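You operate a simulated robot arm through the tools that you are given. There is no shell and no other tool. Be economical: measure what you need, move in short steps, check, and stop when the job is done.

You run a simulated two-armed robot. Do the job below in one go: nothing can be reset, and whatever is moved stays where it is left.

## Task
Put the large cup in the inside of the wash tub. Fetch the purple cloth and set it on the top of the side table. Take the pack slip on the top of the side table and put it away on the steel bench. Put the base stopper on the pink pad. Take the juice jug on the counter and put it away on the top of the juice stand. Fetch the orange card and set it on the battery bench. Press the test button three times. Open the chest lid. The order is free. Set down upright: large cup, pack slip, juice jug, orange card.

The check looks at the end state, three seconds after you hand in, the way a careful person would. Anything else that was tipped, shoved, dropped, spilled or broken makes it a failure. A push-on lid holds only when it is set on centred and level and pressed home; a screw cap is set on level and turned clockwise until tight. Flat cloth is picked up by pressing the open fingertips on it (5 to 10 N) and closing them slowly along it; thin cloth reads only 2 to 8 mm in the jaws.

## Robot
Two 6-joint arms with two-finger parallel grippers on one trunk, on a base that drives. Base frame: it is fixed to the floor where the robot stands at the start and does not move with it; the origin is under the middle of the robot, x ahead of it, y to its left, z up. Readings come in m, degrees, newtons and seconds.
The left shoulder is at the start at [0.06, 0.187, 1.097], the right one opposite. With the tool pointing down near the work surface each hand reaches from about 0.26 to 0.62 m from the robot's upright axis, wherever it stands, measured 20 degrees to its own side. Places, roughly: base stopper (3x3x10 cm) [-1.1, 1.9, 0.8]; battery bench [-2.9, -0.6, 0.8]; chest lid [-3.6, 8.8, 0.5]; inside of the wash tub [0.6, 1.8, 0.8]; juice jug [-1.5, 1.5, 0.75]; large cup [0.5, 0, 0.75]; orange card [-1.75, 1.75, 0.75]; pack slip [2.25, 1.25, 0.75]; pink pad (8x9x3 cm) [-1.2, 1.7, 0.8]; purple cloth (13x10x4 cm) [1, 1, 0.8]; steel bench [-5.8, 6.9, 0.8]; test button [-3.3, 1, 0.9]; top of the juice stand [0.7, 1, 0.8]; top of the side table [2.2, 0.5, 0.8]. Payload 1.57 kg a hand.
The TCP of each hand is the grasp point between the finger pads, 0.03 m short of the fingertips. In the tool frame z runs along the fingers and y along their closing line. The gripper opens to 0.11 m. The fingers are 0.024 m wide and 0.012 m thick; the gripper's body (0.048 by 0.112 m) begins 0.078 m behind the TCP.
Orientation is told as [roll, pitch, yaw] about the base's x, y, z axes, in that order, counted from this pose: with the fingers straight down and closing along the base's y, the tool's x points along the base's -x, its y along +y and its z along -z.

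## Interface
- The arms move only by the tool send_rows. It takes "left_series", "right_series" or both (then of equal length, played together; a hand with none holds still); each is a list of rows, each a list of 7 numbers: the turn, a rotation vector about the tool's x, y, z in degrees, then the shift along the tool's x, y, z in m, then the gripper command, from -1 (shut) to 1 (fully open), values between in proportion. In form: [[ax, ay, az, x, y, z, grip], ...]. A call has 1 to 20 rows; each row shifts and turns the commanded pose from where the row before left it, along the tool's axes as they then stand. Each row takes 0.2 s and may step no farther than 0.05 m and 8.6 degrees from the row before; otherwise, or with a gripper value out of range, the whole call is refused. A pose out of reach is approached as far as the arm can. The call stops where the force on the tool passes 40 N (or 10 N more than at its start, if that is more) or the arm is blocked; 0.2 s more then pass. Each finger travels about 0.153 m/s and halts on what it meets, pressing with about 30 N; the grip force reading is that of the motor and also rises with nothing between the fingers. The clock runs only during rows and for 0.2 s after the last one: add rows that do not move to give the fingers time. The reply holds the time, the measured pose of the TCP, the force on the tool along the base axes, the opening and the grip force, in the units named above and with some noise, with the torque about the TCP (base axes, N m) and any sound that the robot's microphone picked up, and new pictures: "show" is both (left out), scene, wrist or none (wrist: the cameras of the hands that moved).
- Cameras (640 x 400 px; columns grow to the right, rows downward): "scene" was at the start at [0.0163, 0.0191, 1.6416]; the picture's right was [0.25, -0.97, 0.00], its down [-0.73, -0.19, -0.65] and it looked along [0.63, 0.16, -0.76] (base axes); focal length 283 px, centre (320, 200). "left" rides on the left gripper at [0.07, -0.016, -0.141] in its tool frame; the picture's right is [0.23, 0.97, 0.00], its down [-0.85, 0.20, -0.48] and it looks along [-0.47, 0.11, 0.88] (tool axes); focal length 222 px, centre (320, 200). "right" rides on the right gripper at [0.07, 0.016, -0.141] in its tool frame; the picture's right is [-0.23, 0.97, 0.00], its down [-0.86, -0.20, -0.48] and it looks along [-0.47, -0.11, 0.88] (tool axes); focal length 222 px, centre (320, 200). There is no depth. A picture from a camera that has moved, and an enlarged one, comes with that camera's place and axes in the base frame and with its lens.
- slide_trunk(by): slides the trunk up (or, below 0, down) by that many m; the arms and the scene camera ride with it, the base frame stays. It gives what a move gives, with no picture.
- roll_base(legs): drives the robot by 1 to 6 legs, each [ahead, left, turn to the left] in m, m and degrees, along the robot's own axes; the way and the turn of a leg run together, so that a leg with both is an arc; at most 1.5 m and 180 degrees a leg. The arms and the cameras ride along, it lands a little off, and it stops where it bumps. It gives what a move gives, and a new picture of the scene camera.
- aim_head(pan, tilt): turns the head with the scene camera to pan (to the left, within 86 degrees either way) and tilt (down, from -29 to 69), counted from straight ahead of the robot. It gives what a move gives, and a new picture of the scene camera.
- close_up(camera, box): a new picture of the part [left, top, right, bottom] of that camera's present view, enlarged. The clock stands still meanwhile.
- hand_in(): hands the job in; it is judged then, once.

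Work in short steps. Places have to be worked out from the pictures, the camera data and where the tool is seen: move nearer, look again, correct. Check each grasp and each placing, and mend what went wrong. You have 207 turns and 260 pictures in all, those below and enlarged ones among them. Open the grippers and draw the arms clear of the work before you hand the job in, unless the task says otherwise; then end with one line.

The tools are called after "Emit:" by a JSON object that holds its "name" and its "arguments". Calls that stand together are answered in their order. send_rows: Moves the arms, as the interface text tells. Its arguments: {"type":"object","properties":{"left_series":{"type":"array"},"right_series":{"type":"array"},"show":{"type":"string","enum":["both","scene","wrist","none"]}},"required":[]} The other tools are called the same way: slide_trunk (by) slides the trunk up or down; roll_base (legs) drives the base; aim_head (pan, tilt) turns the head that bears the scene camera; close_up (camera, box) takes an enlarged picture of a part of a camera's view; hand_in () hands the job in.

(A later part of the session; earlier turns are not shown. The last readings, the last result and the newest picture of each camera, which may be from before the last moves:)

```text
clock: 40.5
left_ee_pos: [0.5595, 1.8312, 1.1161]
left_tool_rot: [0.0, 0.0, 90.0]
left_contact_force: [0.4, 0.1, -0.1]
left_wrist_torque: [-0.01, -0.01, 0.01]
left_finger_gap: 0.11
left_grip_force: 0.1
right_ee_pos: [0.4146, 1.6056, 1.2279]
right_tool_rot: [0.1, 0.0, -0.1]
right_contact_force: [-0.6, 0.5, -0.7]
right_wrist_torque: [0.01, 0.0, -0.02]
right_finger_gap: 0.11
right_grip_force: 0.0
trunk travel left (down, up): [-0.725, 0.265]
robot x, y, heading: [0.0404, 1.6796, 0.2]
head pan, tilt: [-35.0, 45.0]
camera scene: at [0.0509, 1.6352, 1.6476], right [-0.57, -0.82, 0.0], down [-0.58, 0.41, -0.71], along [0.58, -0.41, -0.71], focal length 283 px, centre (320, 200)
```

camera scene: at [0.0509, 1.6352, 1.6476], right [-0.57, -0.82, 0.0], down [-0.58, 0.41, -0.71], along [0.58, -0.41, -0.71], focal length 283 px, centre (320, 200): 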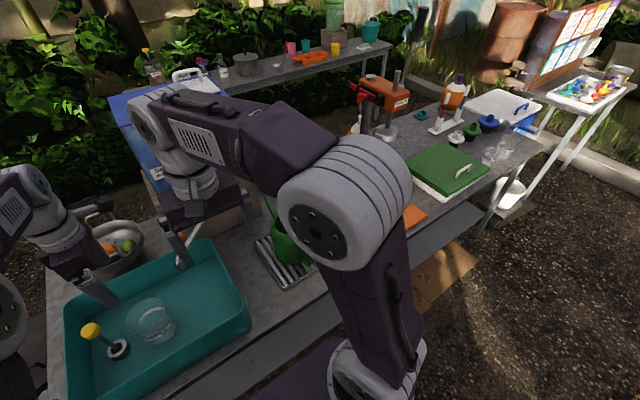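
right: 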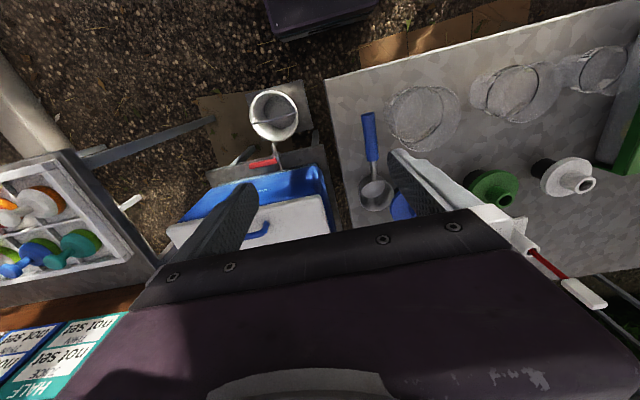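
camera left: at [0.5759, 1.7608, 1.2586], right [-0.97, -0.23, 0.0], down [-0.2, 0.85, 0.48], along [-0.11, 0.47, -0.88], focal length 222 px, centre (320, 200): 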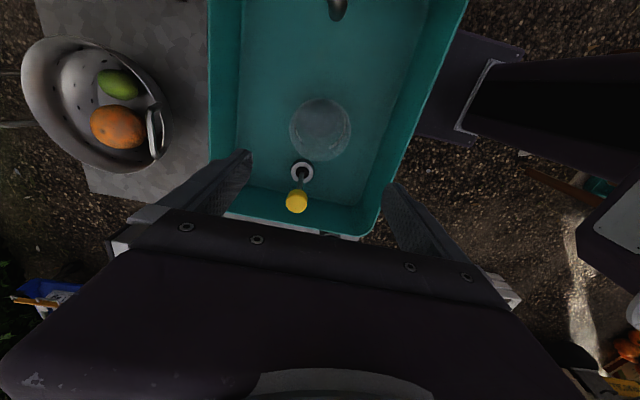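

The cup stands upright in the tub. Next the cloth at about [0.98, 1.04], too deep to reach from this side, so I look for a way round the left end of the counter to the aisle by the side table.

Emit:
{"name": "roll_base", "arguments": {"legs": [[-0.45, 0, 0], [0, 1.1, 0]]}}

Emit:
{"name": "aim_head", "arguments": {"pan": -30, "tilt": 25}}

```text
clock: 48.5
left_ee_pos: [0.126, 2.928, 1.1164]
left_tool_rot: [0.0, 0.0, 88.7]
left_contact_force: [1.2, -0.2, -0.3]
left_wrist_torque: [0.0, -0.01, 0.04]
left_finger_gap: 0.1099
left_grip_force: 0.0
right_ee_pos: [-0.0227, 2.7055, 1.2285]
right_tool_rot: [0.0, 0.0, -1.3]
right_contact_force: [0.2, -0.6, -0.4]
right_wrist_torque: [0.02, 0.0, -0.01]
right_finger_gap: 0.1104
right_grip_force: 0.1
trunk travel left (down, up): [-0.725, 0.265]
robot x, y, heading: [-0.3952, 2.7922, -1.4]
head pan, tilt: [-35.0, 45.0]
camera scene: at [-0.3869, 2.7435, 1.6476], right [-0.59, -0.81, 0.0], down [-0.57, 0.42, -0.71], along [0.57, -0.42, -0.71], focal length 283 px, centre (320, 200)
```

scene: 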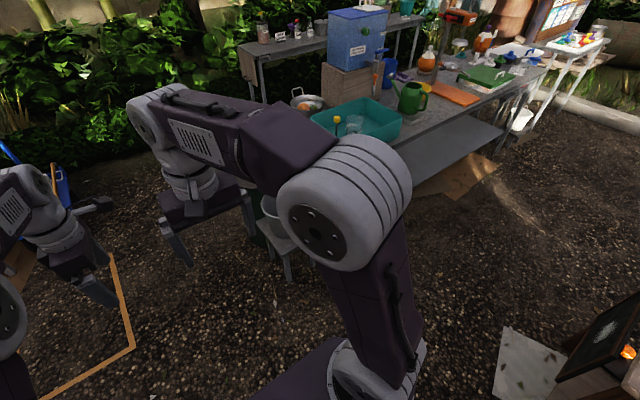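

```text
clock: 49.3
left_ee_pos: [0.1262, 2.928, 1.1172]
left_tool_rot: [0.0, 0.1, 88.7]
left_contact_force: [-0.5, 0.5, 0.0]
left_wrist_torque: [0.03, 0.01, -0.01]
left_finger_gap: 0.1101
left_grip_force: 0.1
right_ee_pos: [-0.0229, 2.7062, 1.2285]
right_tool_rot: [0.0, 0.1, -1.4]
right_contact_force: [0.2, -0.5, 0.3]
right_wrist_torque: [-0.06, 0.03, -0.01]
right_finger_gap: 0.1099
right_grip_force: 0.0
trunk travel left (down, up): [-0.725, 0.265]
robot x, y, heading: [-0.3921, 2.7939, -1.3]
head pan, tilt: [-30.0, 25.0]
camera scene: at [-0.3738, 2.7443, 1.6781], right [-0.52, -0.85, 0.0], down [-0.36, 0.22, -0.91], along [0.77, -0.47, -0.42], focal length 283 px, centre (320, 200)
```

scene: 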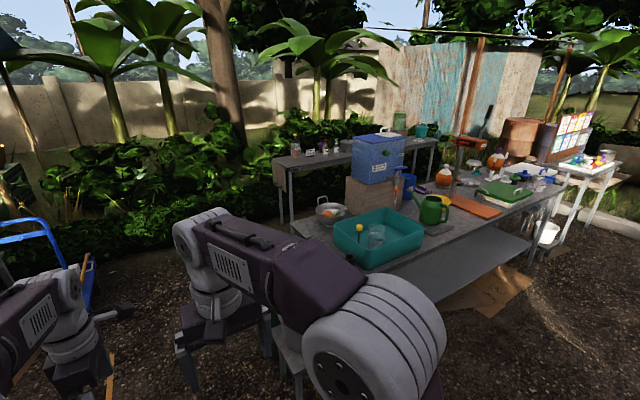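

The aisle's left entrance is open: a stool at about [0.53, 2.37] and floor marking from y 3.2 on. I drive between them, along y≈2.87, turning to face down the aisle.

Emit:
{"name": "roll_base", "arguments": {"legs": [[0, 0.08, 1.3], [1.5, 0, 0]]}}

Emit:
{"name": "aim_head", "arguments": {"pan": -75, "tilt": 35}}

```text
clock: 57.4
left_ee_pos: [1.6092, 3.05, 1.1176]
left_tool_rot: [0.0, 0.0, 91.4]
left_contact_force: [-0.3, 0.0, -0.7]
left_wrist_torque: [0.01, -0.01, -0.01]
left_finger_gap: 0.1101
left_grip_force: 0.0
right_ee_pos: [1.4688, 2.8214, 1.2296]
right_tool_rot: [0.1, 0.1, 1.3]
right_contact_force: [0.6, 0.1, -0.5]
right_wrist_torque: [0.01, -0.01, -0.03]
right_finger_gap: 0.1101
right_grip_force: 0.0
trunk travel left (down, up): [-0.725, 0.265]
robot x, y, heading: [1.0964, 2.8895, 1.5]
head pan, tilt: [-30.0, 25.0]
camera scene: at [1.1181, 2.8432, 1.6782], right [-0.48, -0.88, 0.0], down [-0.37, 0.2, -0.91], along [0.8, -0.43, -0.42], focal length 283 px, centre (320, 200)
```

scene: 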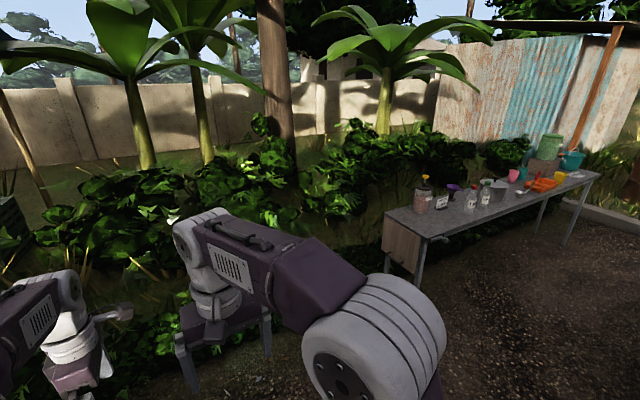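

```text
clock: 58.5
left_ee_pos: [1.6083, 3.05, 1.1165]
left_tool_rot: [0.0, 0.0, 91.4]
left_contact_force: [-0.9, -0.3, 0.3]
left_wrist_torque: [-0.01, 0.02, 0.01]
left_finger_gap: 0.1097
left_grip_force: 0.2
right_ee_pos: [1.4707, 2.8225, 1.2288]
right_tool_rot: [0.0, 0.0, 1.3]
right_contact_force: [-0.2, 0.5, -0.3]
right_wrist_torque: [-0.01, 0.0, 0.02]
right_finger_gap: 0.11
right_grip_force: 0.0
trunk travel left (down, up): [-0.725, 0.265]
robot x, y, heading: [1.0999, 2.8905, 1.4]
head pan, tilt: [-75.0, 35.0]
camera scene: at [1.0624, 2.8029, 1.6624], right [-0.96, -0.28, 0.0], down [-0.16, 0.55, -0.82], along [0.23, -0.79, -0.57], focal length 283 px, centre (320, 200)
```

scene: 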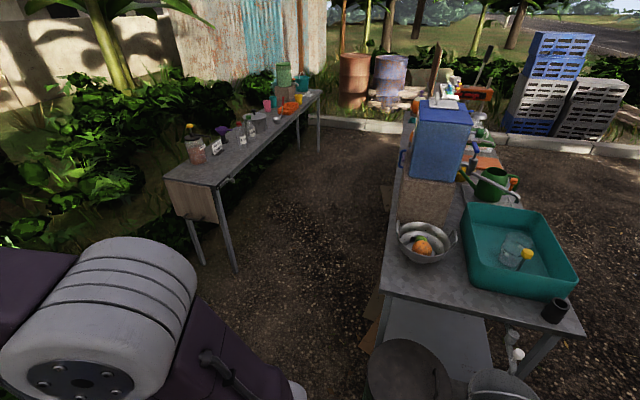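

The aisle is about 0.94 m wide (x 1.03–1.97) and clear. I drive to its mouth, face down it and enter.

Emit:
{"name": "roll_base", "arguments": {"legs": [[0.4, 0, 0], [0, 0, -91.4], [1.4, 0, 0]]}}

Emit:
{"name": "aim_head", "arguments": {"pan": 45, "tilt": 45}}

Emit:
{"name": "aim_head", "arguments": {"pan": -45, "tilt": 45}}

```text
clock: 71.4
left_ee_pos: [1.5877, 0.9768, 1.1172]
left_tool_rot: [0.0, 0.0, -1.8]
left_contact_force: [-0.6, -0.1, 0.6]
left_wrist_torque: [0.02, 0.01, 0.0]
left_finger_gap: 0.11
left_grip_force: 0.0
right_ee_pos: [1.3669, 1.1283, 1.2286]
right_tool_rot: [0.0, -0.1, -91.8]
right_contact_force: [-0.7, 0.7, 0.1]
right_wrist_torque: [-0.03, 0.01, 0.01]
right_finger_gap: 0.1101
right_grip_force: 0.0
trunk travel left (down, up): [-0.725, 0.265]
robot x, y, heading: [1.45, 1.4957, -92.0]
head pan, tilt: [-75.0, 35.0]
camera scene: at [1.372, 1.5369, 1.6624], right [-0.23, 0.97, 0.0], down [0.56, 0.13, -0.82], along [-0.8, -0.19, -0.57], focal length 283 px, centre (320, 200)
```

scene: 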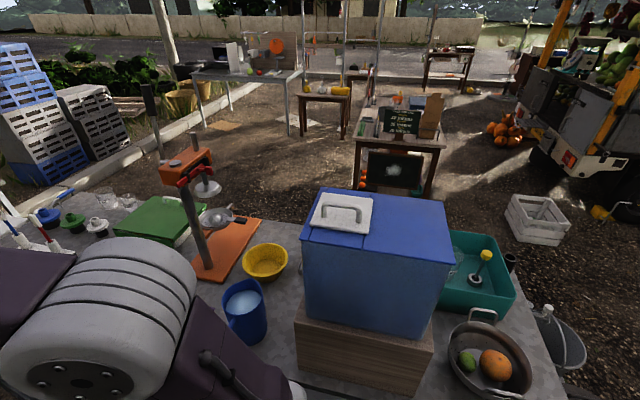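

```text
clock: 73.4
left_ee_pos: [1.5875, 0.9777, 1.1168]
left_tool_rot: [0.0, 0.1, -1.8]
left_contact_force: [0.3, 0.1, -0.3]
left_wrist_torque: [0.0, 0.01, 0.0]
left_finger_gap: 0.11
left_grip_force: 0.0
right_ee_pos: [1.3667, 1.1268, 1.2293]
right_tool_rot: [0.0, 0.0, -91.8]
right_contact_force: [-0.2, 0.2, -0.3]
right_wrist_torque: [0.01, -0.04, 0.01]
right_finger_gap: 0.11
right_grip_force: 0.0
trunk travel left (down, up): [-0.725, 0.265]
robot x, y, heading: [1.4557, 1.4953, -92.0]
head pan, tilt: [45.0, 45.0]
camera scene: at [1.5134, 1.4974, 1.6476], right [-0.73, -0.68, 0.0], down [-0.48, 0.52, -0.71], along [0.48, -0.52, -0.71], focal length 283 px, centre (320, 200)
```

scene: 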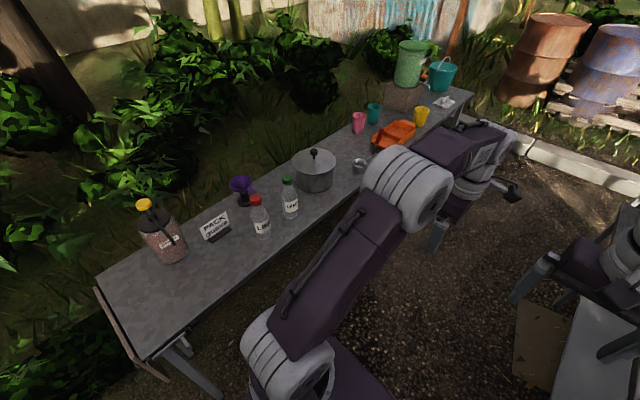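

```text
clock: 75.1
left_ee_pos: [1.5872, 0.9774, 1.1161]
left_tool_rot: [0.0, -0.1, -1.8]
left_contact_force: [0.2, -0.7, -0.3]
left_wrist_torque: [0.01, 0.03, 0.02]
left_finger_gap: 0.1097
left_grip_force: 0.1
right_ee_pos: [1.3671, 1.1285, 1.229]
right_tool_rot: [0.0, 0.1, -91.8]
right_contact_force: [0.2, 0.2, -0.8]
right_wrist_torque: [0.02, 0.03, 0.0]
right_finger_gap: 0.1098
right_grip_force: 0.1
trunk travel left (down, up): [-0.725, 0.265]
robot x, y, heading: [1.4549, 1.4981, -91.9]
head pan, tilt: [-45.0, 45.0]
camera scene: at [1.3985, 1.5009, 1.6476], right [-0.69, 0.73, 0.0], down [0.52, 0.48, -0.71], along [-0.52, -0.48, -0.71], focal length 283 px, centre (320, 200)
```

scene: 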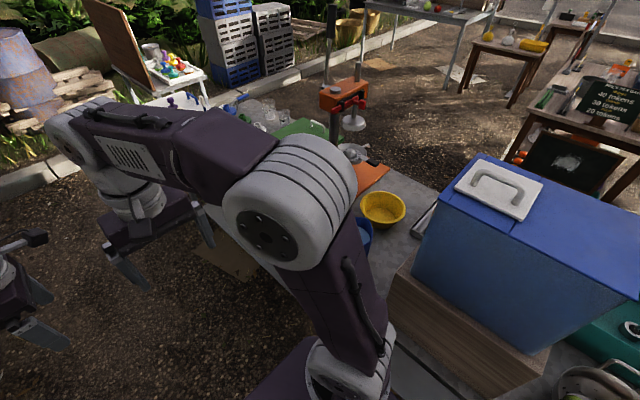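

The slip is the tent card near [2.30, 1.24]. The cloth lies on the counter by the blue pitcher; I drive on a little and turn to face the counter from behind.

Emit:
{"name": "roll_base", "arguments": {"legs": [[0.25, 0.08, 0], [0, 0, -88]]}}

Emit:
{"name": "aim_head", "arguments": {"pan": 15, "tilt": 50}}

```text
clock: 80.8
left_ee_pos: [1.0066, 1.1067, 1.1179]
left_tool_rot: [0.0, 0.0, -91.2]
left_contact_force: [0.3, -0.8, 0.2]
left_wrist_torque: [0.01, -0.03, 0.02]
left_finger_gap: 0.1098
left_grip_force: 0.1
right_ee_pos: [1.1567, 1.3272, 1.2279]
right_tool_rot: [0.0, 0.0, 178.8]
right_contact_force: [0.2, 0.2, -0.9]
right_wrist_torque: [-0.02, 0.03, 0.02]
right_finger_gap: 0.1099
right_grip_force: 0.0
trunk travel left (down, up): [-0.725, 0.265]
robot x, y, heading: [1.5258, 1.2438, 178.7]
head pan, tilt: [-45.0, 45.0]
camera scene: at [1.5311, 1.3, 1.6476], right [0.72, 0.69, 0.0], down [0.49, -0.51, -0.71], along [-0.49, 0.51, -0.71], focal length 283 px, centre (320, 200)
```

scene: 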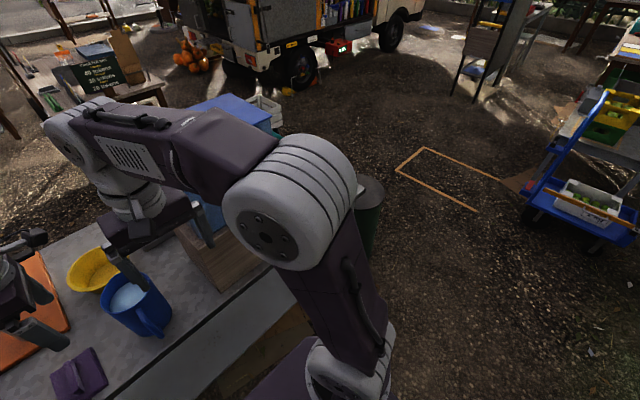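

```text
clock: 82.1
left_ee_pos: [1.0074, 1.1041, 1.1183]
left_tool_rot: [-0.1, 0.1, -91.2]
left_contact_force: [0.4, -0.6, -0.4]
left_wrist_torque: [-0.02, 0.02, -0.01]
left_finger_gap: 0.11
left_grip_force: 0.1
right_ee_pos: [1.1562, 1.3273, 1.2281]
right_tool_rot: [0.0, 0.0, 178.8]
right_contact_force: [0.7, 0.5, 0.6]
right_wrist_torque: [-0.03, 0.03, 0.0]
right_finger_gap: 0.11
right_grip_force: 0.2
trunk travel left (down, up): [-0.725, 0.265]
robot x, y, heading: [1.5269, 1.2426, 178.9]
head pan, tilt: [15.0, 50.0]
camera scene: at [1.5125, 1.2232, 1.6407], right [-0.24, 0.97, 0.0], down [0.74, 0.18, -0.64], along [-0.62, -0.15, -0.77], focal length 283 px, centre (320, 200)
```

scene: 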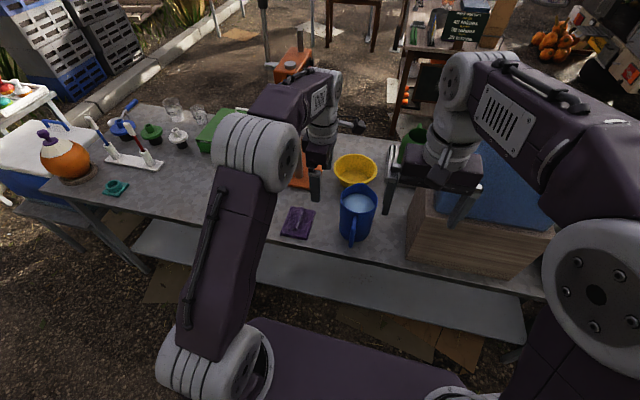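

The cloth lies at about [0.94, 1.00]. I enlarge it.

Emit:
{"name": "close_up", "arguments": {"camera": "scene", "box": [250, 180, 390, 270]}}

Emit:
{"name": "close_up", "arguments": {"camera": "left", "box": [0, 0, 640, 400]}}

```text
4.44 times, centred on (320, 225) of scene
camera zoom: at [1.5125, 1.2232, 1.6407], right [-0.24, 0.97, 0.0], down [0.74, 0.18, -0.64], along [-0.62, -0.15, -0.77], focal length 1257 px, centre (320, 89)
```

zoom: 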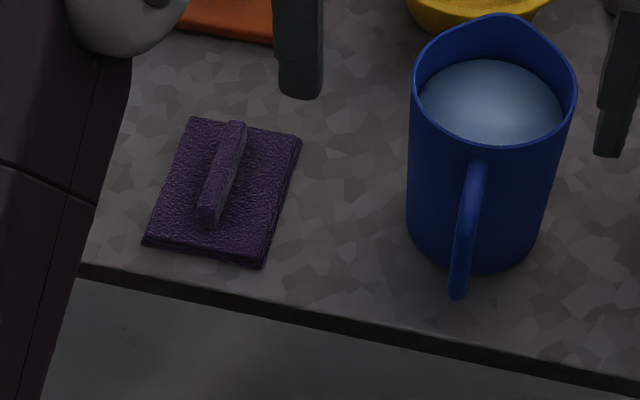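

```text
1.00 times, centred on (320, 200) of left (not enlarged: the box is as wide or as high as the picture)
camera zoom: at [0.9939, 1.1751, 1.258], right [0.98, 0.21, 0.0], down [0.18, -0.86, 0.48], along [0.1, -0.47, -0.88], focal length 222 px, centre (320, 200)
```

zoom: 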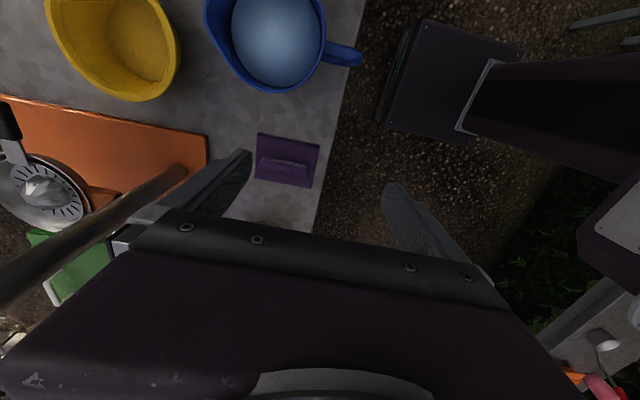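

The cloth has a raised fold along x at [0.945, 1.002], which I can pinch with fingers closing along y. I turn the left hand to match and move over it.

Emit:
{"name": "send_rows", "arguments": {"left_series": [[0, 0, 8.5, 0, 0, 0, 1], [0, 0, 8.5, 0, 0, 0, 1], [0, 0, 8.5, 0, 0, 0, 1], [0, 0, 8.5, 0, 0, 0, 1], [0, 0, 8.5, 0, 0, 0, 1], [0, 0, 8.5, 0, 0, 0, 1], [0, 0, 8.5, 0, 0, 0, 1], [0, 0, 8.5, 0, 0, 0, 1], [0, 0, 8.5, 0, 0, 0, 1], [0, 0, 8.5, 0, 0, 0, 1], [0, 0, 3.8, 0, 0, 0, 0.5], [0, 0, 0, -0.02, 0.034, 0.02, 0.2], [0, 0, 0, -0.02, 0.034, 0.02, 0.2], [0, 0, 0, -0.02, 0.034, 0.02, 0.2], [0, 0, 0, 0, 0, 0, 0.2]]}}

```text
clock: 85.3
left_ee_pos: [0.9485, 1.0037, 1.0575]
left_tool_rot: [0.0, 0.1, 179.9]
left_contact_force: [-0.7, 0.4, -0.2]
left_wrist_torque: [0.0, -0.02, 0.01]
left_finger_gap: 0.0659
left_grip_force: 0.1
right_ee_pos: [1.1559, 1.328, 1.2296]
right_tool_rot: [0.0, 0.0, 178.8]
right_contact_force: [0.8, 0.9, -0.2]
right_wrist_torque: [0.0, 0.01, 0.01]
right_finger_gap: 0.11
right_grip_force: 0.1
trunk travel left (down, up): [-0.725, 0.265]
robot x, y, heading: [1.5246, 1.2416, 178.8]
head pan, tilt: [15.0, 50.0]
camera scene: at [1.5131, 1.2236, 1.6407], right [-0.24, 0.97, 0.0], down [0.74, 0.18, -0.64], along [-0.62, -0.15, -0.77], focal length 283 px, centre (320, 200)
camera left: at [1.0192, 1.0198, 1.199], right [0.23, -0.97, 0.0], down [-0.86, -0.2, 0.48], along [-0.47, -0.11, -0.88], focal length 222 px, centre (320, 200)
```

scene: 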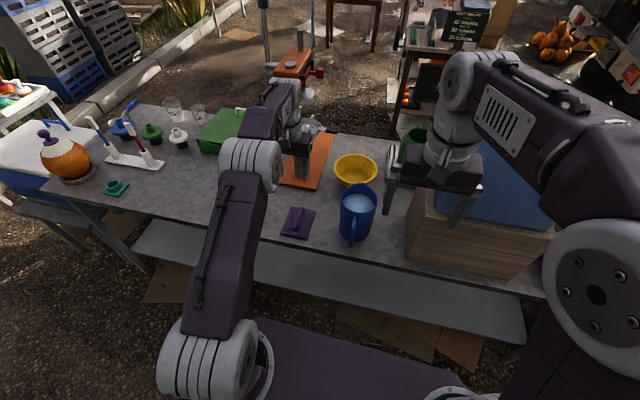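
left: 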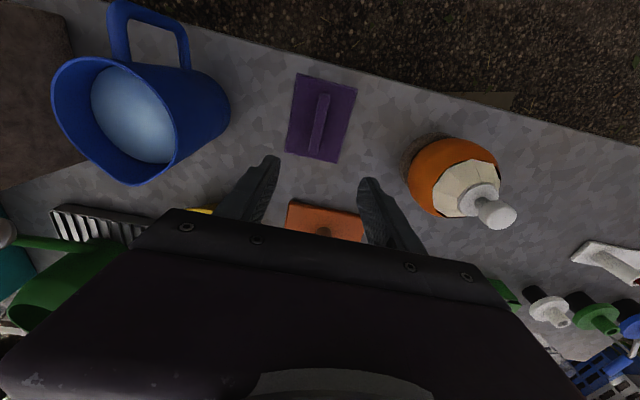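

Centred within 2 mm. I lower toward the fold, half open, watching for contact.

Emit:
{"name": "send_rows", "arguments": {"left_series": [[0, 0, 0, 0, -0.001, 0.05, 0.1], [0, 0, 0, 0, 0, 0.05, 0.1], [0, 0, 0, 0, 0, 0.05, 0.1], [0, 0, 0, 0, 0, 0.05, 0.1], [0, 0, 0, 0, 0, 0.01, 0.1], [0, 0, 0, 0, 0, 0, 0.1]]}}

Emit:
{"name": "close_up", "arguments": {"camera": "left", "box": [200, 80, 440, 240]}}

```text
clock: 86.7
left_ee_pos: [0.9463, 1.0061, 0.8482]
left_tool_rot: [0.0, 0.0, 180.0]
left_contact_force: [-0.8, -0.1, -0.5]
left_wrist_torque: [0.01, 0.02, 0.0]
left_finger_gap: 0.0604
left_grip_force: 0.0
right_ee_pos: [1.1557, 1.3264, 1.229]
right_tool_rot: [0.1, 0.1, 178.8]
right_contact_force: [0.0, 0.7, 0.0]
right_wrist_torque: [-0.01, 0.0, -0.05]
right_finger_gap: 0.1101
right_grip_force: 0.1
trunk travel left (down, up): [-0.725, 0.265]
robot x, y, heading: [1.5271, 1.244, 178.9]
head pan, tilt: [15.0, 50.0]
camera scene: at [1.5126, 1.223, 1.6407], right [-0.24, 0.97, 0.0], down [0.74, 0.18, -0.64], along [-0.62, -0.15, -0.77], focal length 283 px, centre (320, 200)
camera left: at [1.017, 1.0219, 0.9882], right [0.23, -0.97, 0.0], down [-0.85, -0.2, 0.48], along [-0.47, -0.11, -0.88], focal length 222 px, centre (320, 200)
```

scene: 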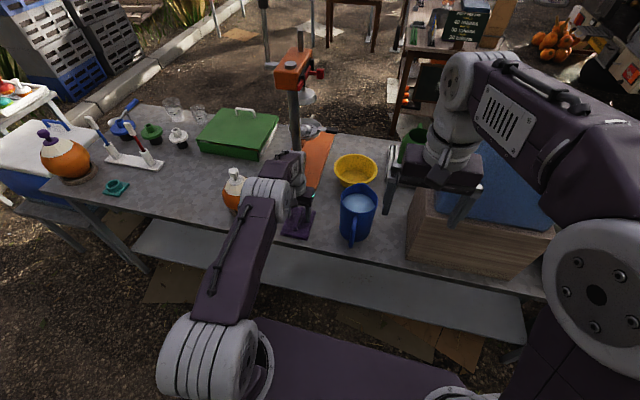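
left: 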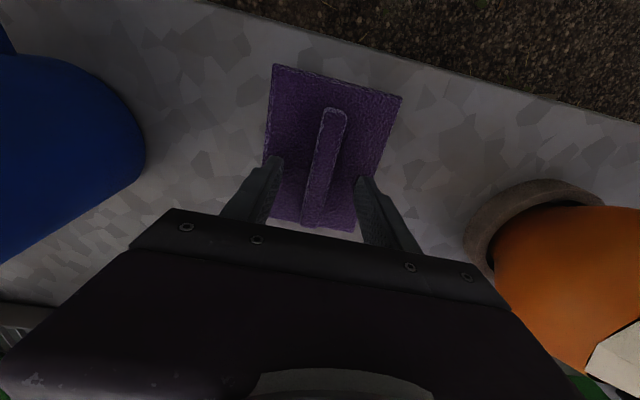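

```text
2.50 times, centred on (320, 160) of left
camera zoom: at [1.017, 1.0219, 0.9882], right [0.23, -0.97, 0.0], down [-0.85, -0.2, 0.48], along [-0.47, -0.11, -0.88], focal length 555 px, centre (320, 300)
```

zoom: 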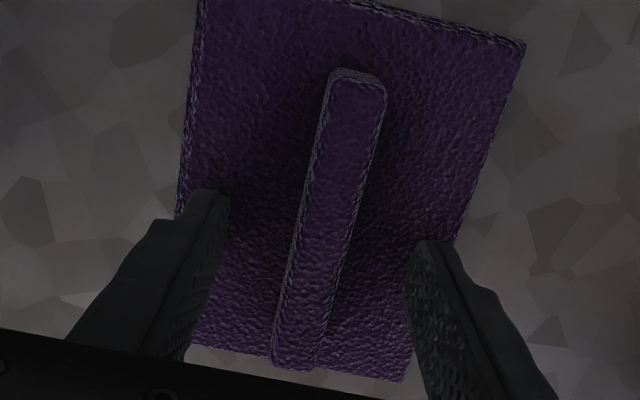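

The fold lies centred between the fingers. I lower further in small steps.

Emit:
{"name": "send_rows", "arguments": {"left_series": [[0, 0, 0, 0, 0, 0.01, 0.1], [0, 0, 0, 0, 0, 0.01, 0.1], [0, 0, 0, 0, 0, 0.006, 0.1], [0, 0, 0, 0, 0, 0.004, 0.1], [0, 0, 0, 0, 0, 0, 0.1]], "show": "none"}}

```text
clock: 87.2
left_ee_pos: [0.9458, 1.0045, 0.8434]
left_tool_rot: [0.1, -1.1, 179.9]
left_contact_force: [15.1, 4.6, 34.5]
left_wrist_torque: [0.39, -0.76, -0.13]
left_finger_gap: 0.0606
left_grip_force: 0.0
right_ee_pos: [1.1612, 1.3283, 1.2311]
right_tool_rot: [0.0, -0.2, 178.9]
right_contact_force: [0.1, 0.3, 0.1]
right_wrist_torque: [0.03, -0.02, 0.01]
right_finger_gap: 0.1102
right_grip_force: 0.1
trunk travel left (down, up): [-0.725, 0.265]
robot x, y, heading: [1.5244, 1.2463, 178.8]
head pan, tilt: [15.0, 50.0]
stopped in row 2 (left hand): the force on the tool passed its limit at 49 N (the readings are from after the stop); the commanded pose is now the measured one
```

Contact at z 0.843: triangulating the cloth's corners gives its base layer at about z 0.81, so the fingertips rest on it. I ease up slightly and close on the fold.

Emit:
{"name": "send_rows", "arguments": {"left_series": [[0, 0, 0, 0, 0, -0.004, 0.1], [0, 1.1, 0, 0, 0, 0, 0], [0, 0, 0, 0, 0, 0, -0.2], [0, 0, 0, 0, 0, 0, -0.4], [0, 0, 0, 0, 0, 0, -0.6], [0, 0, 0, 0, 0, 0, -0.8], [0, 0, 0, 0, 0, 0, -1], [0, 0, 0, 0, 0, 0, -1]], "show": "wrist"}}

```text
clock: 89.0
left_ee_pos: [0.9431, 1.0037, 0.8444]
left_tool_rot: [0.2, 0.1, -179.9]
left_contact_force: [-2.4, -3.5, 21.7]
left_wrist_torque: [0.07, 0.11, 0.0]
left_finger_gap: 0.015
left_grip_force: 30.7
right_ee_pos: [1.1591, 1.3279, 1.2297]
right_tool_rot: [0.1, -0.2, 178.7]
right_contact_force: [0.0, -0.4, 0.9]
right_wrist_torque: [-0.02, 0.04, -0.04]
right_finger_gap: 0.1101
right_grip_force: 0.0
trunk travel left (down, up): [-0.725, 0.265]
robot x, y, heading: [1.5266, 1.2425, 178.7]
head pan, tilt: [15.0, 50.0]
camera left: at [1.0142, 1.0199, 0.9845], right [0.23, -0.97, 0.0], down [-0.86, -0.2, 0.48], along [-0.46, -0.11, -0.88], focal length 222 px, centre (320, 200)
```

left: 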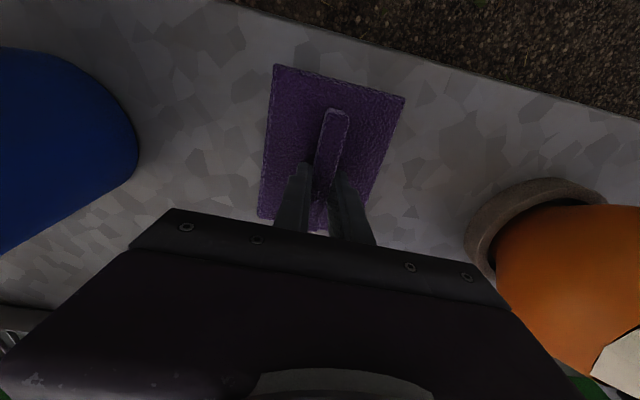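

The fold is held (15 mm). I lift it and check.

Emit:
{"name": "send_rows", "arguments": {"left_series": [[0, 0, 0, 0, 0, -0.02, -1], [0, 0, 0, 0, 0, -0.05, -1], [0, 0, 0, 0, 0, -0.05, -1], [0, 0, 0, 0.02, 0, -0.05, -1], [0, 0, 0, 0.04, 0, -0.05, -1], [0, 0, 0, 0.04, 0, -0.05, -1], [0, 0, 0, 0, 0, -0.05, -1], [0, 0, 0, 0, 0, 0, -1]]}}

```text
refused: row 4 steps farther than a row can; nothing moved
```

Emit:
{"name": "send_rows", "arguments": {"left_series": [[0, 0, 0, 0, 0, -0.02, -1], [0, 0, 0, 0, 0, -0.05, -1], [0, 0, 0, 0, 0, -0.05, -1], [0, 0, 0, 0.02, 0, -0.04, -1], [0, 0, 0, 0.03, 0, -0.035, -1], [0, 0, 0, 0.03, 0, -0.035, -1], [0, 0, 0, 0, 0, -0.05, -1], [0, 0, 0, 0, 0, -0.04, -1], [0, 0, 0, 0, 0, 0, -1]]}}

```text
clock: 91.0
left_ee_pos: [1.0212, 1.0057, 1.1606]
left_tool_rot: [0.1, 0.4, 179.9]
left_contact_force: [0.2, 0.1, -1.0]
left_wrist_torque: [0.03, 0.0, 0.01]
left_finger_gap: 0.0152
left_grip_force: 30.5
right_ee_pos: [1.1561, 1.3279, 1.2289]
right_tool_rot: [-0.1, 0.0, 178.8]
right_contact_force: [0.3, 0.7, -0.6]
right_wrist_torque: [-0.02, -0.03, -0.02]
right_finger_gap: 0.11
right_grip_force: 0.1
trunk travel left (down, up): [-0.725, 0.265]
robot x, y, heading: [1.5286, 1.2459, 179.0]
head pan, tilt: [15.0, 50.0]
camera scene: at [1.5125, 1.2227, 1.6407], right [-0.24, 0.97, 0.0], down [0.74, 0.18, -0.64], along [-0.62, -0.15, -0.77], focal length 283 px, centre (320, 200)
camera left: at [1.0912, 1.0223, 1.3018], right [0.23, -0.97, 0.0], down [-0.86, -0.2, 0.47], along [-0.46, -0.11, -0.88], focal length 222 px, centre (320, 200)
```

scene: 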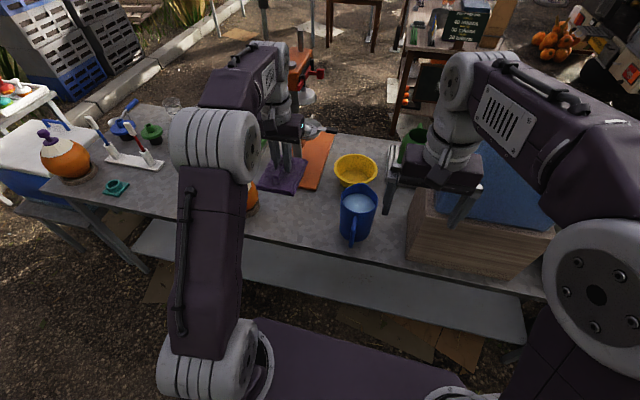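
left: 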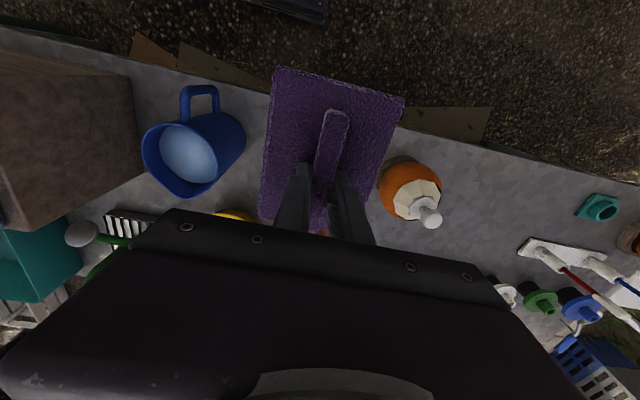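

The cloth hangs level in the hand. I turn left about to face the side table.

Emit:
{"name": "roll_base", "arguments": {"legs": [[0, 0, 90], [0, 0, 91]]}}

Emit:
{"name": "aim_head", "arguments": {"pan": 0, "tilt": 50}}

```text
clock: 99.1
left_ee_pos: [2.0306, 1.4825, 1.1603]
left_tool_rot: [0.1, 0.3, 0.4]
left_contact_force: [0.0, 0.3, -0.5]
left_wrist_torque: [0.01, -0.04, -0.03]
left_finger_gap: 0.0152
left_grip_force: 30.0
right_ee_pos: [1.8978, 1.1616, 1.2281]
right_tool_rot: [0.0, 0.1, -0.8]
right_contact_force: [-0.9, 0.3, -0.8]
right_wrist_torque: [-0.02, 0.0, 0.01]
right_finger_gap: 0.1099
right_grip_force: 0.1
trunk travel left (down, up): [-0.725, 0.265]
robot x, y, heading: [1.5265, 1.2427, -0.9]
head pan, tilt: [15.0, 50.0]
camera scene: at [1.5424, 1.2623, 1.6407], right [0.24, -0.97, 0.0], down [-0.74, -0.19, -0.64], along [0.62, 0.16, -0.77], focal length 283 px, centre (320, 200)
```

scene: 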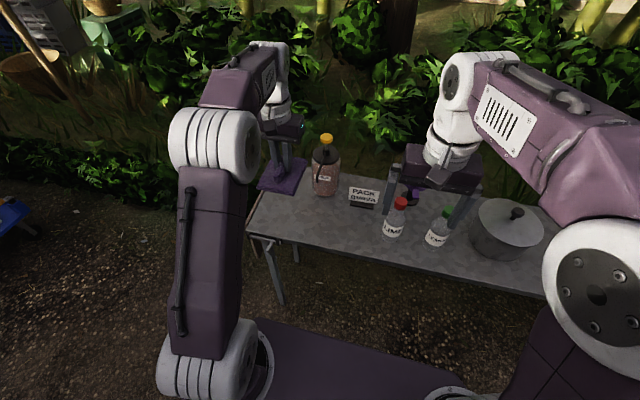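

```text
clock: 99.8
left_ee_pos: [2.0313, 1.4824, 1.1596]
left_tool_rot: [0.2, 0.4, 0.4]
left_contact_force: [0.2, -0.7, -0.5]
left_wrist_torque: [0.01, 0.01, 0.01]
left_finger_gap: 0.0149
left_grip_force: 29.9
right_ee_pos: [1.8983, 1.162, 1.2288]
right_tool_rot: [0.0, 0.0, -0.8]
right_contact_force: [-0.2, 0.0, 1.1]
right_wrist_torque: [-0.01, -0.01, -0.05]
right_finger_gap: 0.1097
right_grip_force: 0.1
trunk travel left (down, up): [-0.725, 0.265]
robot x, y, heading: [1.5244, 1.2415, -1.0]
head pan, tilt: [0.0, 50.0]
camera scene: at [1.5447, 1.2427, 1.6407], right [-0.01, -1.0, 0.0], down [-0.77, 0.01, -0.64], along [0.64, -0.01, -0.77], focal length 283 px, centre (320, 200)
```

scene: 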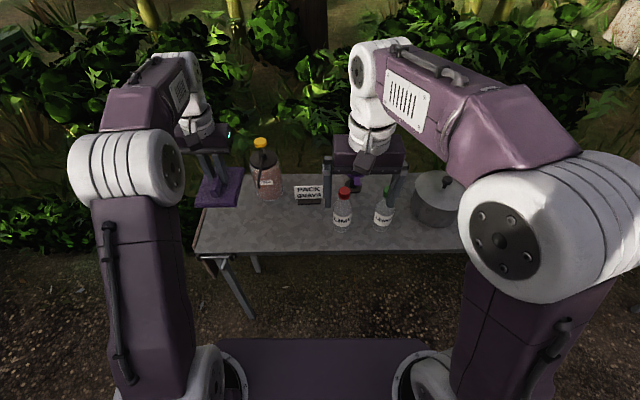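

Table front edge is at x≈2.03, left end y≈1.64; free space front-left. I roll forward 0.14 and look again.

Emit:
{"name": "roll_base", "arguments": {"legs": [[0.14, 0, 1]]}}

Emit:
{"name": "send_rows", "arguments": {"left_series": [[0, 0, 0, 0.028, 0.015, 0.03, -1], [0, 0, 0, 0, 0, 0.04, -1], [0, 0, 0, 0, 0, 0.04, -1], [0, 0, 0, 0, 0, 0.04, -1], [0, 0, 0, 0, 0, 0, -1]]}}

```text
clock: 101.2
left_ee_pos: [2.1639, 1.4908, 1.1616]
left_tool_rot: [0.1, 0.3, 1.2]
left_contact_force: [-0.3, -0.7, -0.7]
left_wrist_torque: [0.02, -0.03, 0.02]
left_finger_gap: 0.0149
left_grip_force: 30.1
right_ee_pos: [2.0357, 1.1669, 1.2293]
right_tool_rot: [0.0, -0.1, 0.1]
right_contact_force: [0.8, -0.9, -0.7]
right_wrist_torque: [0.02, -0.03, -0.02]
right_finger_gap: 0.1098
right_grip_force: 0.0
trunk travel left (down, up): [-0.725, 0.265]
robot x, y, heading: [1.6651, 1.242, -0.0]
head pan, tilt: [0.0, 50.0]
camera scene: at [1.6812, 1.2418, 1.6407], right [0.0, -1.0, 0.0], down [-0.77, 0.0, -0.64], along [0.64, 0.0, -0.77], focal length 283 px, centre (320, 200)
```

scene: 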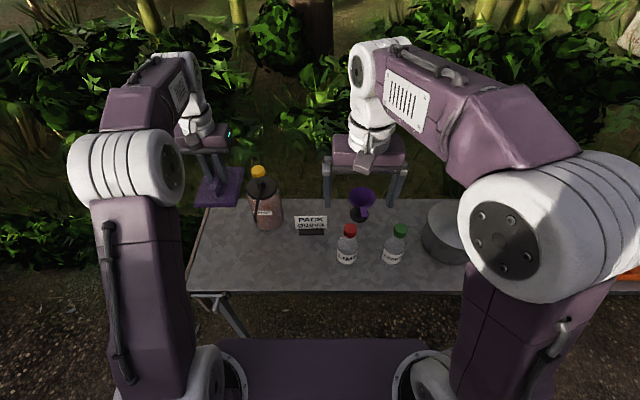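

```text
clock: 102.4
left_ee_pos: [2.1368, 1.5064, 1.0095]
left_tool_rot: [0.1, 0.4, 1.4]
left_contact_force: [0.1, -0.4, 0.1]
left_wrist_torque: [-0.04, -0.01, -0.02]
left_finger_gap: 0.0151
left_grip_force: 29.7
right_ee_pos: [2.0389, 1.1667, 1.2287]
right_tool_rot: [0.0, 0.0, 0.1]
right_contact_force: [0.2, -0.5, 0.3]
right_wrist_torque: [0.03, -0.01, -0.01]
right_finger_gap: 0.1102
right_grip_force: 0.2
trunk travel left (down, up): [-0.725, 0.265]
robot x, y, heading: [1.6669, 1.2404, -0.1]
head pan, tilt: [0.0, 50.0]
camera scene: at [1.6836, 1.2416, 1.6407], right [0.0, -1.0, 0.0], down [-0.77, 0.0, -0.64], along [0.64, 0.0, -0.77], focal length 283 px, centre (320, 200)
camera left: at [2.069, 1.488, 1.1506], right [-0.25, 0.97, 0.0], down [0.85, 0.22, 0.47], along [0.46, 0.12, -0.88], focal length 222 px, centre (320, 200)
```

scene: 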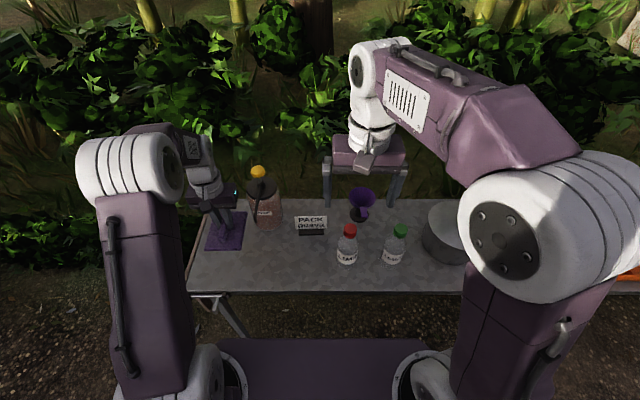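
left: 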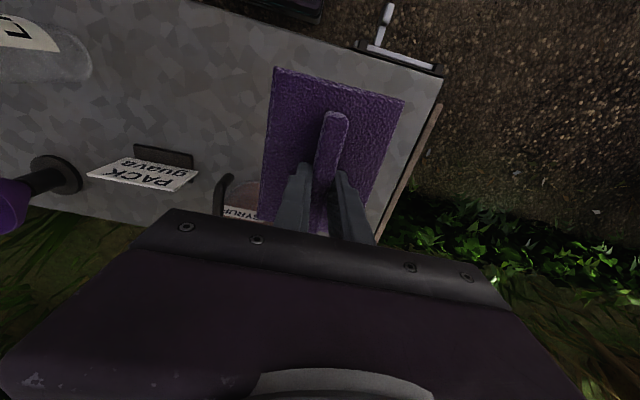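

Clear of the jar. I shift 2 cm left and lower to just above the surface.

Emit:
{"name": "send_rows", "arguments": {"left_series": [[0, 0, 0, 0, 0.02, 0.03, -1], [0, 0, 0, 0, 0, 0.04, -1], [0, 0, 0, 0, 0, 0.04, -1], [0, 0, 0, 0, 0, 0.03, -1], [0, 0, 0, 0, 0, 0, -1]], "show": "wrist"}}

Emit:
{"name": "send_rows", "arguments": {"left_series": [[0, 0, 0, 0, 0, 0.005, -1], [0, 0, 0, 0, 0, 0.005, -1], [0, 0, 0, 0, 0, 0, -1]], "show": "none"}}

```text
clock: 103.6
left_ee_pos: [2.136, 1.5241, 0.8696]
left_tool_rot: [0.2, 0.2, 1.3]
left_contact_force: [-0.9, -0.4, -0.3]
left_wrist_torque: [-0.02, 0.01, -0.02]
left_finger_gap: 0.0152
left_grip_force: 29.6
right_ee_pos: [2.0376, 1.1666, 1.2291]
right_tool_rot: [0.0, 0.0, 0.1]
right_contact_force: [-0.2, -0.4, 0.0]
right_wrist_torque: [0.03, 0.0, 0.02]
right_finger_gap: 0.11
right_grip_force: 0.0
trunk travel left (down, up): [-0.725, 0.265]
robot x, y, heading: [1.6629, 1.2373, -0.2]
head pan, tilt: [0.0, 50.0]
camera left: at [2.0685, 1.5059, 1.0113], right [-0.25, 0.97, 0.0], down [0.85, 0.22, 0.47], along [0.46, 0.12, -0.88], focal length 222 px, centre (320, 200)
```

left: 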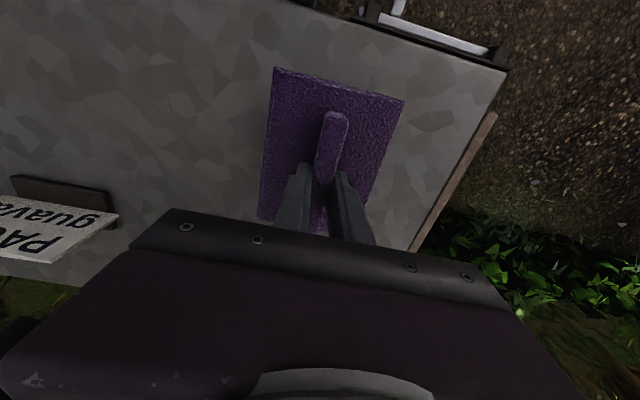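

```text
clock: 104.4
left_ee_pos: [2.1363, 1.5251, 0.8598]
left_tool_rot: [0.2, 0.3, 1.3]
left_contact_force: [0.6, -0.6, -0.8]
left_wrist_torque: [-0.01, 0.0, 0.02]
left_finger_gap: 0.0151
left_grip_force: 30.0
right_ee_pos: [2.0376, 1.1667, 1.229]
right_tool_rot: [0.1, 0.1, 0.1]
right_contact_force: [0.1, -0.2, 0.3]
right_wrist_torque: [0.0, -0.03, 0.01]
right_finger_gap: 0.11
right_grip_force: 0.0
trunk travel left (down, up): [-0.725, 0.265]
robot x, y, heading: [1.6636, 1.2425, 0.2]
head pan, tilt: [0.0, 50.0]
```

Not touching yet; I keep lowering.

Emit:
{"name": "send_rows", "arguments": {"left_series": [[0, 0, 0, 0, 0, 0.005, -1], [0, 0, 0, 0, 0, 0.003, -1], [0, 0, 0, 0, 0, 0, -1]], "show": "none"}}

Emit:
{"name": "send_rows", "arguments": {"left_series": [[0, 0, 0, 0, 0, 0.004, -1], [0, 0, 0, 0, 0, 0.003, -1], [0, 0, 0, 0, 0, 0, -1]], "show": "none"}}

Emit:
{"name": "send_rows", "arguments": {"left_series": [[0, 0, 0, 0, 0, 0.004, -1], [0, 0, 0, 0, 0, 0.003, -1], [0, 0, 0, 0, 0, 0, -1]], "show": "none"}}

```text
clock: 105.2
left_ee_pos: [2.1353, 1.5262, 0.852]
left_tool_rot: [0.1, 0.3, 1.3]
left_contact_force: [0.4, -0.3, -0.5]
left_wrist_torque: [0.01, 0.01, 0.0]
left_finger_gap: 0.0151
left_grip_force: 29.8
right_ee_pos: [2.038, 1.1669, 1.2294]
right_tool_rot: [0.0, 0.1, 0.0]
right_contact_force: [-1.2, 0.4, 0.5]
right_wrist_torque: [0.0, 0.0, 0.02]
right_finger_gap: 0.1099
right_grip_force: 0.1
trunk travel left (down, up): [-0.725, 0.265]
robot x, y, heading: [1.664, 1.2425, 0.2]
head pan, tilt: [0.0, 50.0]
```

```text
clock: 106.0
left_ee_pos: [2.135, 1.5261, 0.8459]
left_tool_rot: [0.2, 0.4, 1.3]
left_contact_force: [-0.3, 0.5, -0.8]
left_wrist_torque: [0.0, -0.01, 0.0]
left_finger_gap: 0.015
left_grip_force: 30.1
right_ee_pos: [2.0382, 1.1663, 1.2288]
right_tool_rot: [-0.1, 0.0, 0.0]
right_contact_force: [-0.5, 0.3, 0.7]
right_wrist_torque: [0.03, -0.04, 0.01]
right_finger_gap: 0.1098
right_grip_force: 0.1
trunk travel left (down, up): [-0.725, 0.265]
robot x, y, heading: [1.6663, 1.2413, 0.0]
head pan, tilt: [0.0, 50.0]
```

```text
clock: 106.8
left_ee_pos: [2.1352, 1.5268, 0.8438]
left_tool_rot: [0.3, -0.3, 1.4]
left_contact_force: [-7.3, -1.1, 23.9]
left_wrist_torque: [-0.35, 0.6, -0.04]
left_finger_gap: 0.0149
left_grip_force: 30.3
right_ee_pos: [2.0331, 1.1652, 1.2306]
right_tool_rot: [0.1, -0.2, 0.2]
right_contact_force: [-0.2, -0.8, 0.1]
right_wrist_torque: [-0.03, 0.0, -0.01]
right_finger_gap: 0.1102
right_grip_force: 0.0
trunk travel left (down, up): [-0.725, 0.265]
robot x, y, heading: [1.6637, 1.2427, 0.1]
head pan, tilt: [0.0, 50.0]
stopped in row 3 (left hand): the force on the tool passed its limit at 41 N (the readings are from after the stop); the commanded pose is now the measured one
```

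The cloth is on the table. I let go and rise straight up.

Emit:
{"name": "send_rows", "arguments": {"left_series": [[0, 0, 0, 0, 0, -0.002, -0.6], [0, 0, 0, 0, 0, 0, -0.4], [0, 0, 0, 0, 0, 0, -0.2], [0, 0, 0, 0, 0, 0, 0], [0, 0, 0, 0, 0, -0.03, 0], [0, 0, 0, 0, 0, -0.05, 0], [0, 0, 0, 0, 0, -0.05, 0], [0, 0, 0, 0, 0, -0.05, 0], [0, 0, 0, 0, 0, -0.05, 0], [0, 0, 0, 0, 0, -0.05, 0], [0, 0, 0, 0, 0, -0.05, 0], [0, 0, 0, 0, 0, 0, 0]]}}

Emit:
{"name": "close_up", "arguments": {"camera": "scene", "box": [180, 140, 440, 300]}}

```text
clock: 109.4
left_ee_pos: [2.137, 1.5268, 1.1742]
left_tool_rot: [0.3, -0.1, 1.4]
left_contact_force: [0.7, -1.0, -0.3]
left_wrist_torque: [0.0, 0.04, 0.03]
left_finger_gap: 0.055
left_grip_force: 0.0
right_ee_pos: [2.0379, 1.1669, 1.2286]
right_tool_rot: [0.0, 0.0, 0.2]
right_contact_force: [0.2, -0.3, -0.2]
right_wrist_torque: [-0.02, -0.02, 0.03]
right_finger_gap: 0.11
right_grip_force: 0.0
trunk travel left (down, up): [-0.725, 0.265]
robot x, y, heading: [1.6665, 1.2436, -0.5]
head pan, tilt: [0.0, 50.0]
camera scene: at [1.6839, 1.2421, 1.6407], right [0.0, -1.0, 0.0], down [-0.77, 0.0, -0.64], along [0.64, 0.0, -0.77], focal length 283 px, centre (320, 200)
camera left: at [2.0687, 1.5085, 1.3141], right [-0.25, 0.97, 0.0], down [0.85, 0.22, 0.48], along [0.46, 0.12, -0.88], focal length 222 px, centre (320, 200)
```

scene: 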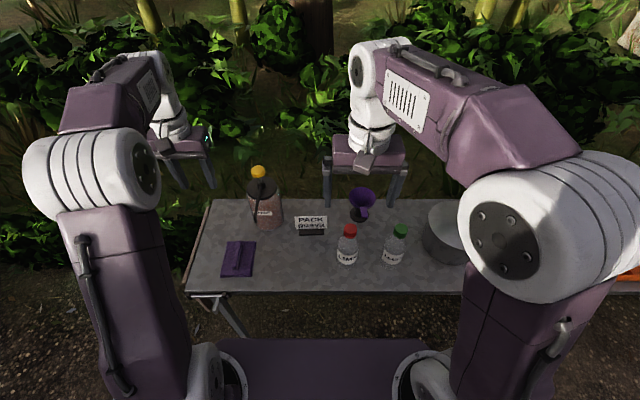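
left: 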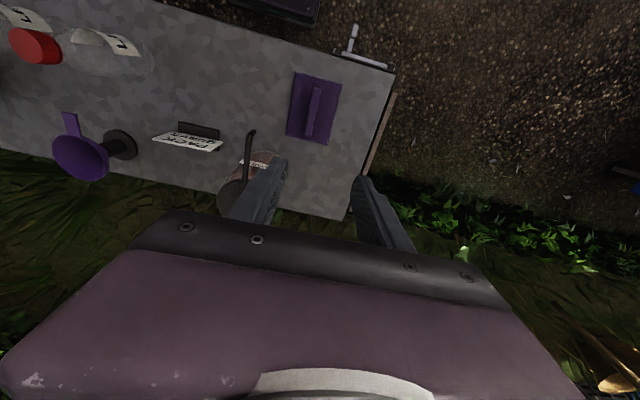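

```text
2.46 times, centred on (310, 220) of scene
camera zoom: at [1.6839, 1.2421, 1.6407], right [0.0, -1.0, 0.0], down [-0.77, 0.0, -0.64], along [0.64, 0.0, -0.77], focal length 696 px, centre (345, 151)
```

zoom: 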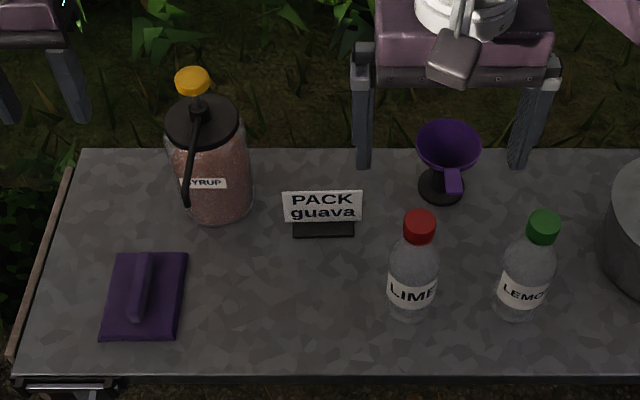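

Cloth is placed. The slip is a card standing on a black foot at about [2.235, 1.272]. I shift the base right and turn the left hand so its fingers close front-to-back.

Emit:
{"name": "roll_base", "arguments": {"legs": [[0, -0.12, 0]]}}

Emit:
{"name": "send_rows", "arguments": {"left_series": [[0, 0, -8.5, 0, 0, 0, 0], [0, 0, -8.5, 0, 0, 0, 0], [0, 0, -8.5, 0, 0, 0, 0], [0, 0, -8.5, 0, 0, 0, 0], [0, 0, -8.5, 0, 0, 0, 0], [0, 0, -8.5, 0, 0, 0, 0], [0, 0, -8.5, 0, 0, 0, 0], [0, 0, -8.5, 0, 0, 0, 0], [0, 0, -8.5, 0, 0, 0, 0], [0, 0, -8.5, 0, 0, 0, 0], [0, 0, -4, 0, 0, 0, 0], [0, 0, 0, 0.035, -0.025, 0, 0], [0, 0, 0, 0.035, -0.025, 0, 0], [0, 0, 0, 0.035, -0.025, 0, 0], [0, 0, 0, 0.03, -0.023, 0, 0], [0, 0, 0, 0, 0, 0, 0]]}}

```text
clock: 110.6
left_ee_pos: [2.1375, 1.4075, 1.1723]
left_tool_rot: [0.0, -0.1, 1.3]
left_contact_force: [0.0, 0.9, -0.1]
left_wrist_torque: [-0.02, 0.0, 0.01]
left_finger_gap: 0.055
left_grip_force: 0.1
right_ee_pos: [2.0378, 1.0484, 1.2289]
right_tool_rot: [0.0, 0.0, 0.0]
right_contact_force: [1.0, 1.0, 0.0]
right_wrist_torque: [-0.03, 0.02, -0.03]
right_finger_gap: 0.1102
right_grip_force: 0.1
trunk travel left (down, up): [-0.725, 0.265]
robot x, y, heading: [1.6649, 1.1225, -0.1]
head pan, tilt: [0.0, 50.0]
camera scene: at [1.6839, 1.1243, 1.6407], right [0.0, -1.0, 0.0], down [-0.77, 0.0, -0.64], along [0.64, 0.0, -0.77], focal length 283 px, centre (320, 200)
```

scene: 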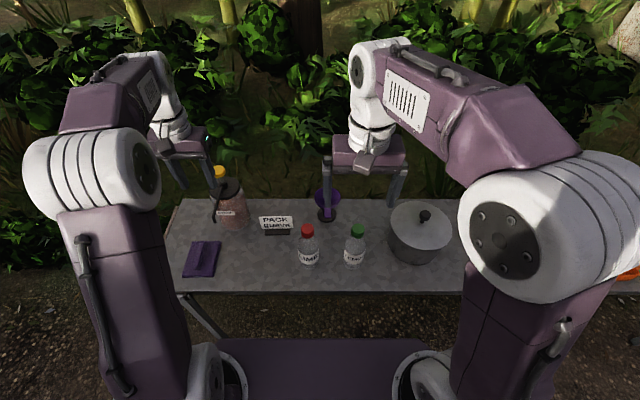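

```text
clock: 114.0
left_ee_pos: [2.222, 1.2724, 1.1657]
left_tool_rot: [-0.1, -0.2, 90.3]
left_contact_force: [0.4, 0.6, 0.9]
left_wrist_torque: [-0.01, 0.0, -0.01]
left_finger_gap: 0.055
left_grip_force: 0.1
left hand out of reach, approached as far as the arm can: row 15
right_ee_pos: [2.0372, 1.0474, 1.2291]
right_tool_rot: [0.0, -0.1, 0.1]
right_contact_force: [-1.0, -0.1, 0.6]
right_wrist_torque: [-0.02, -0.01, 0.02]
right_finger_gap: 0.1099
right_grip_force: 0.1
trunk travel left (down, up): [-0.725, 0.265]
robot x, y, heading: [1.6682, 1.1215, 0.1]
head pan, tilt: [0.0, 50.0]
camera scene: at [1.6823, 1.1228, 1.6407], right [0.0, -1.0, 0.0], down [-0.77, 0.0, -0.64], along [0.64, 0.0, -0.77], focal length 283 px, centre (320, 200)
camera left: at [2.2389, 1.2031, 1.3061], right [-0.97, -0.23, 0.0], down [-0.2, 0.85, 0.48], along [-0.11, 0.47, -0.88], focal length 222 px, centre (320, 200)
```

scene: 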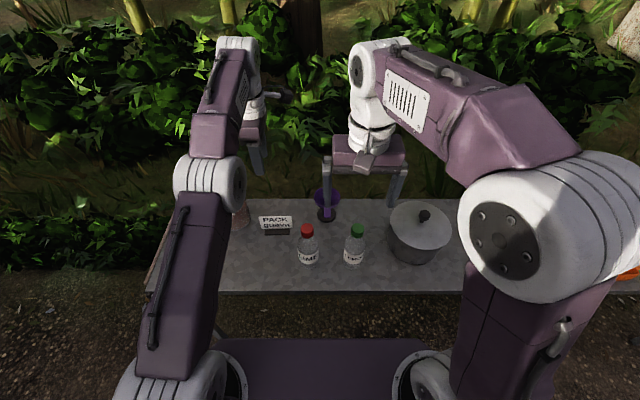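
left: 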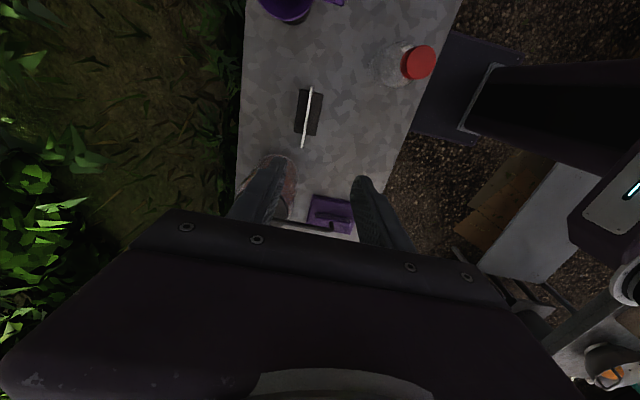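

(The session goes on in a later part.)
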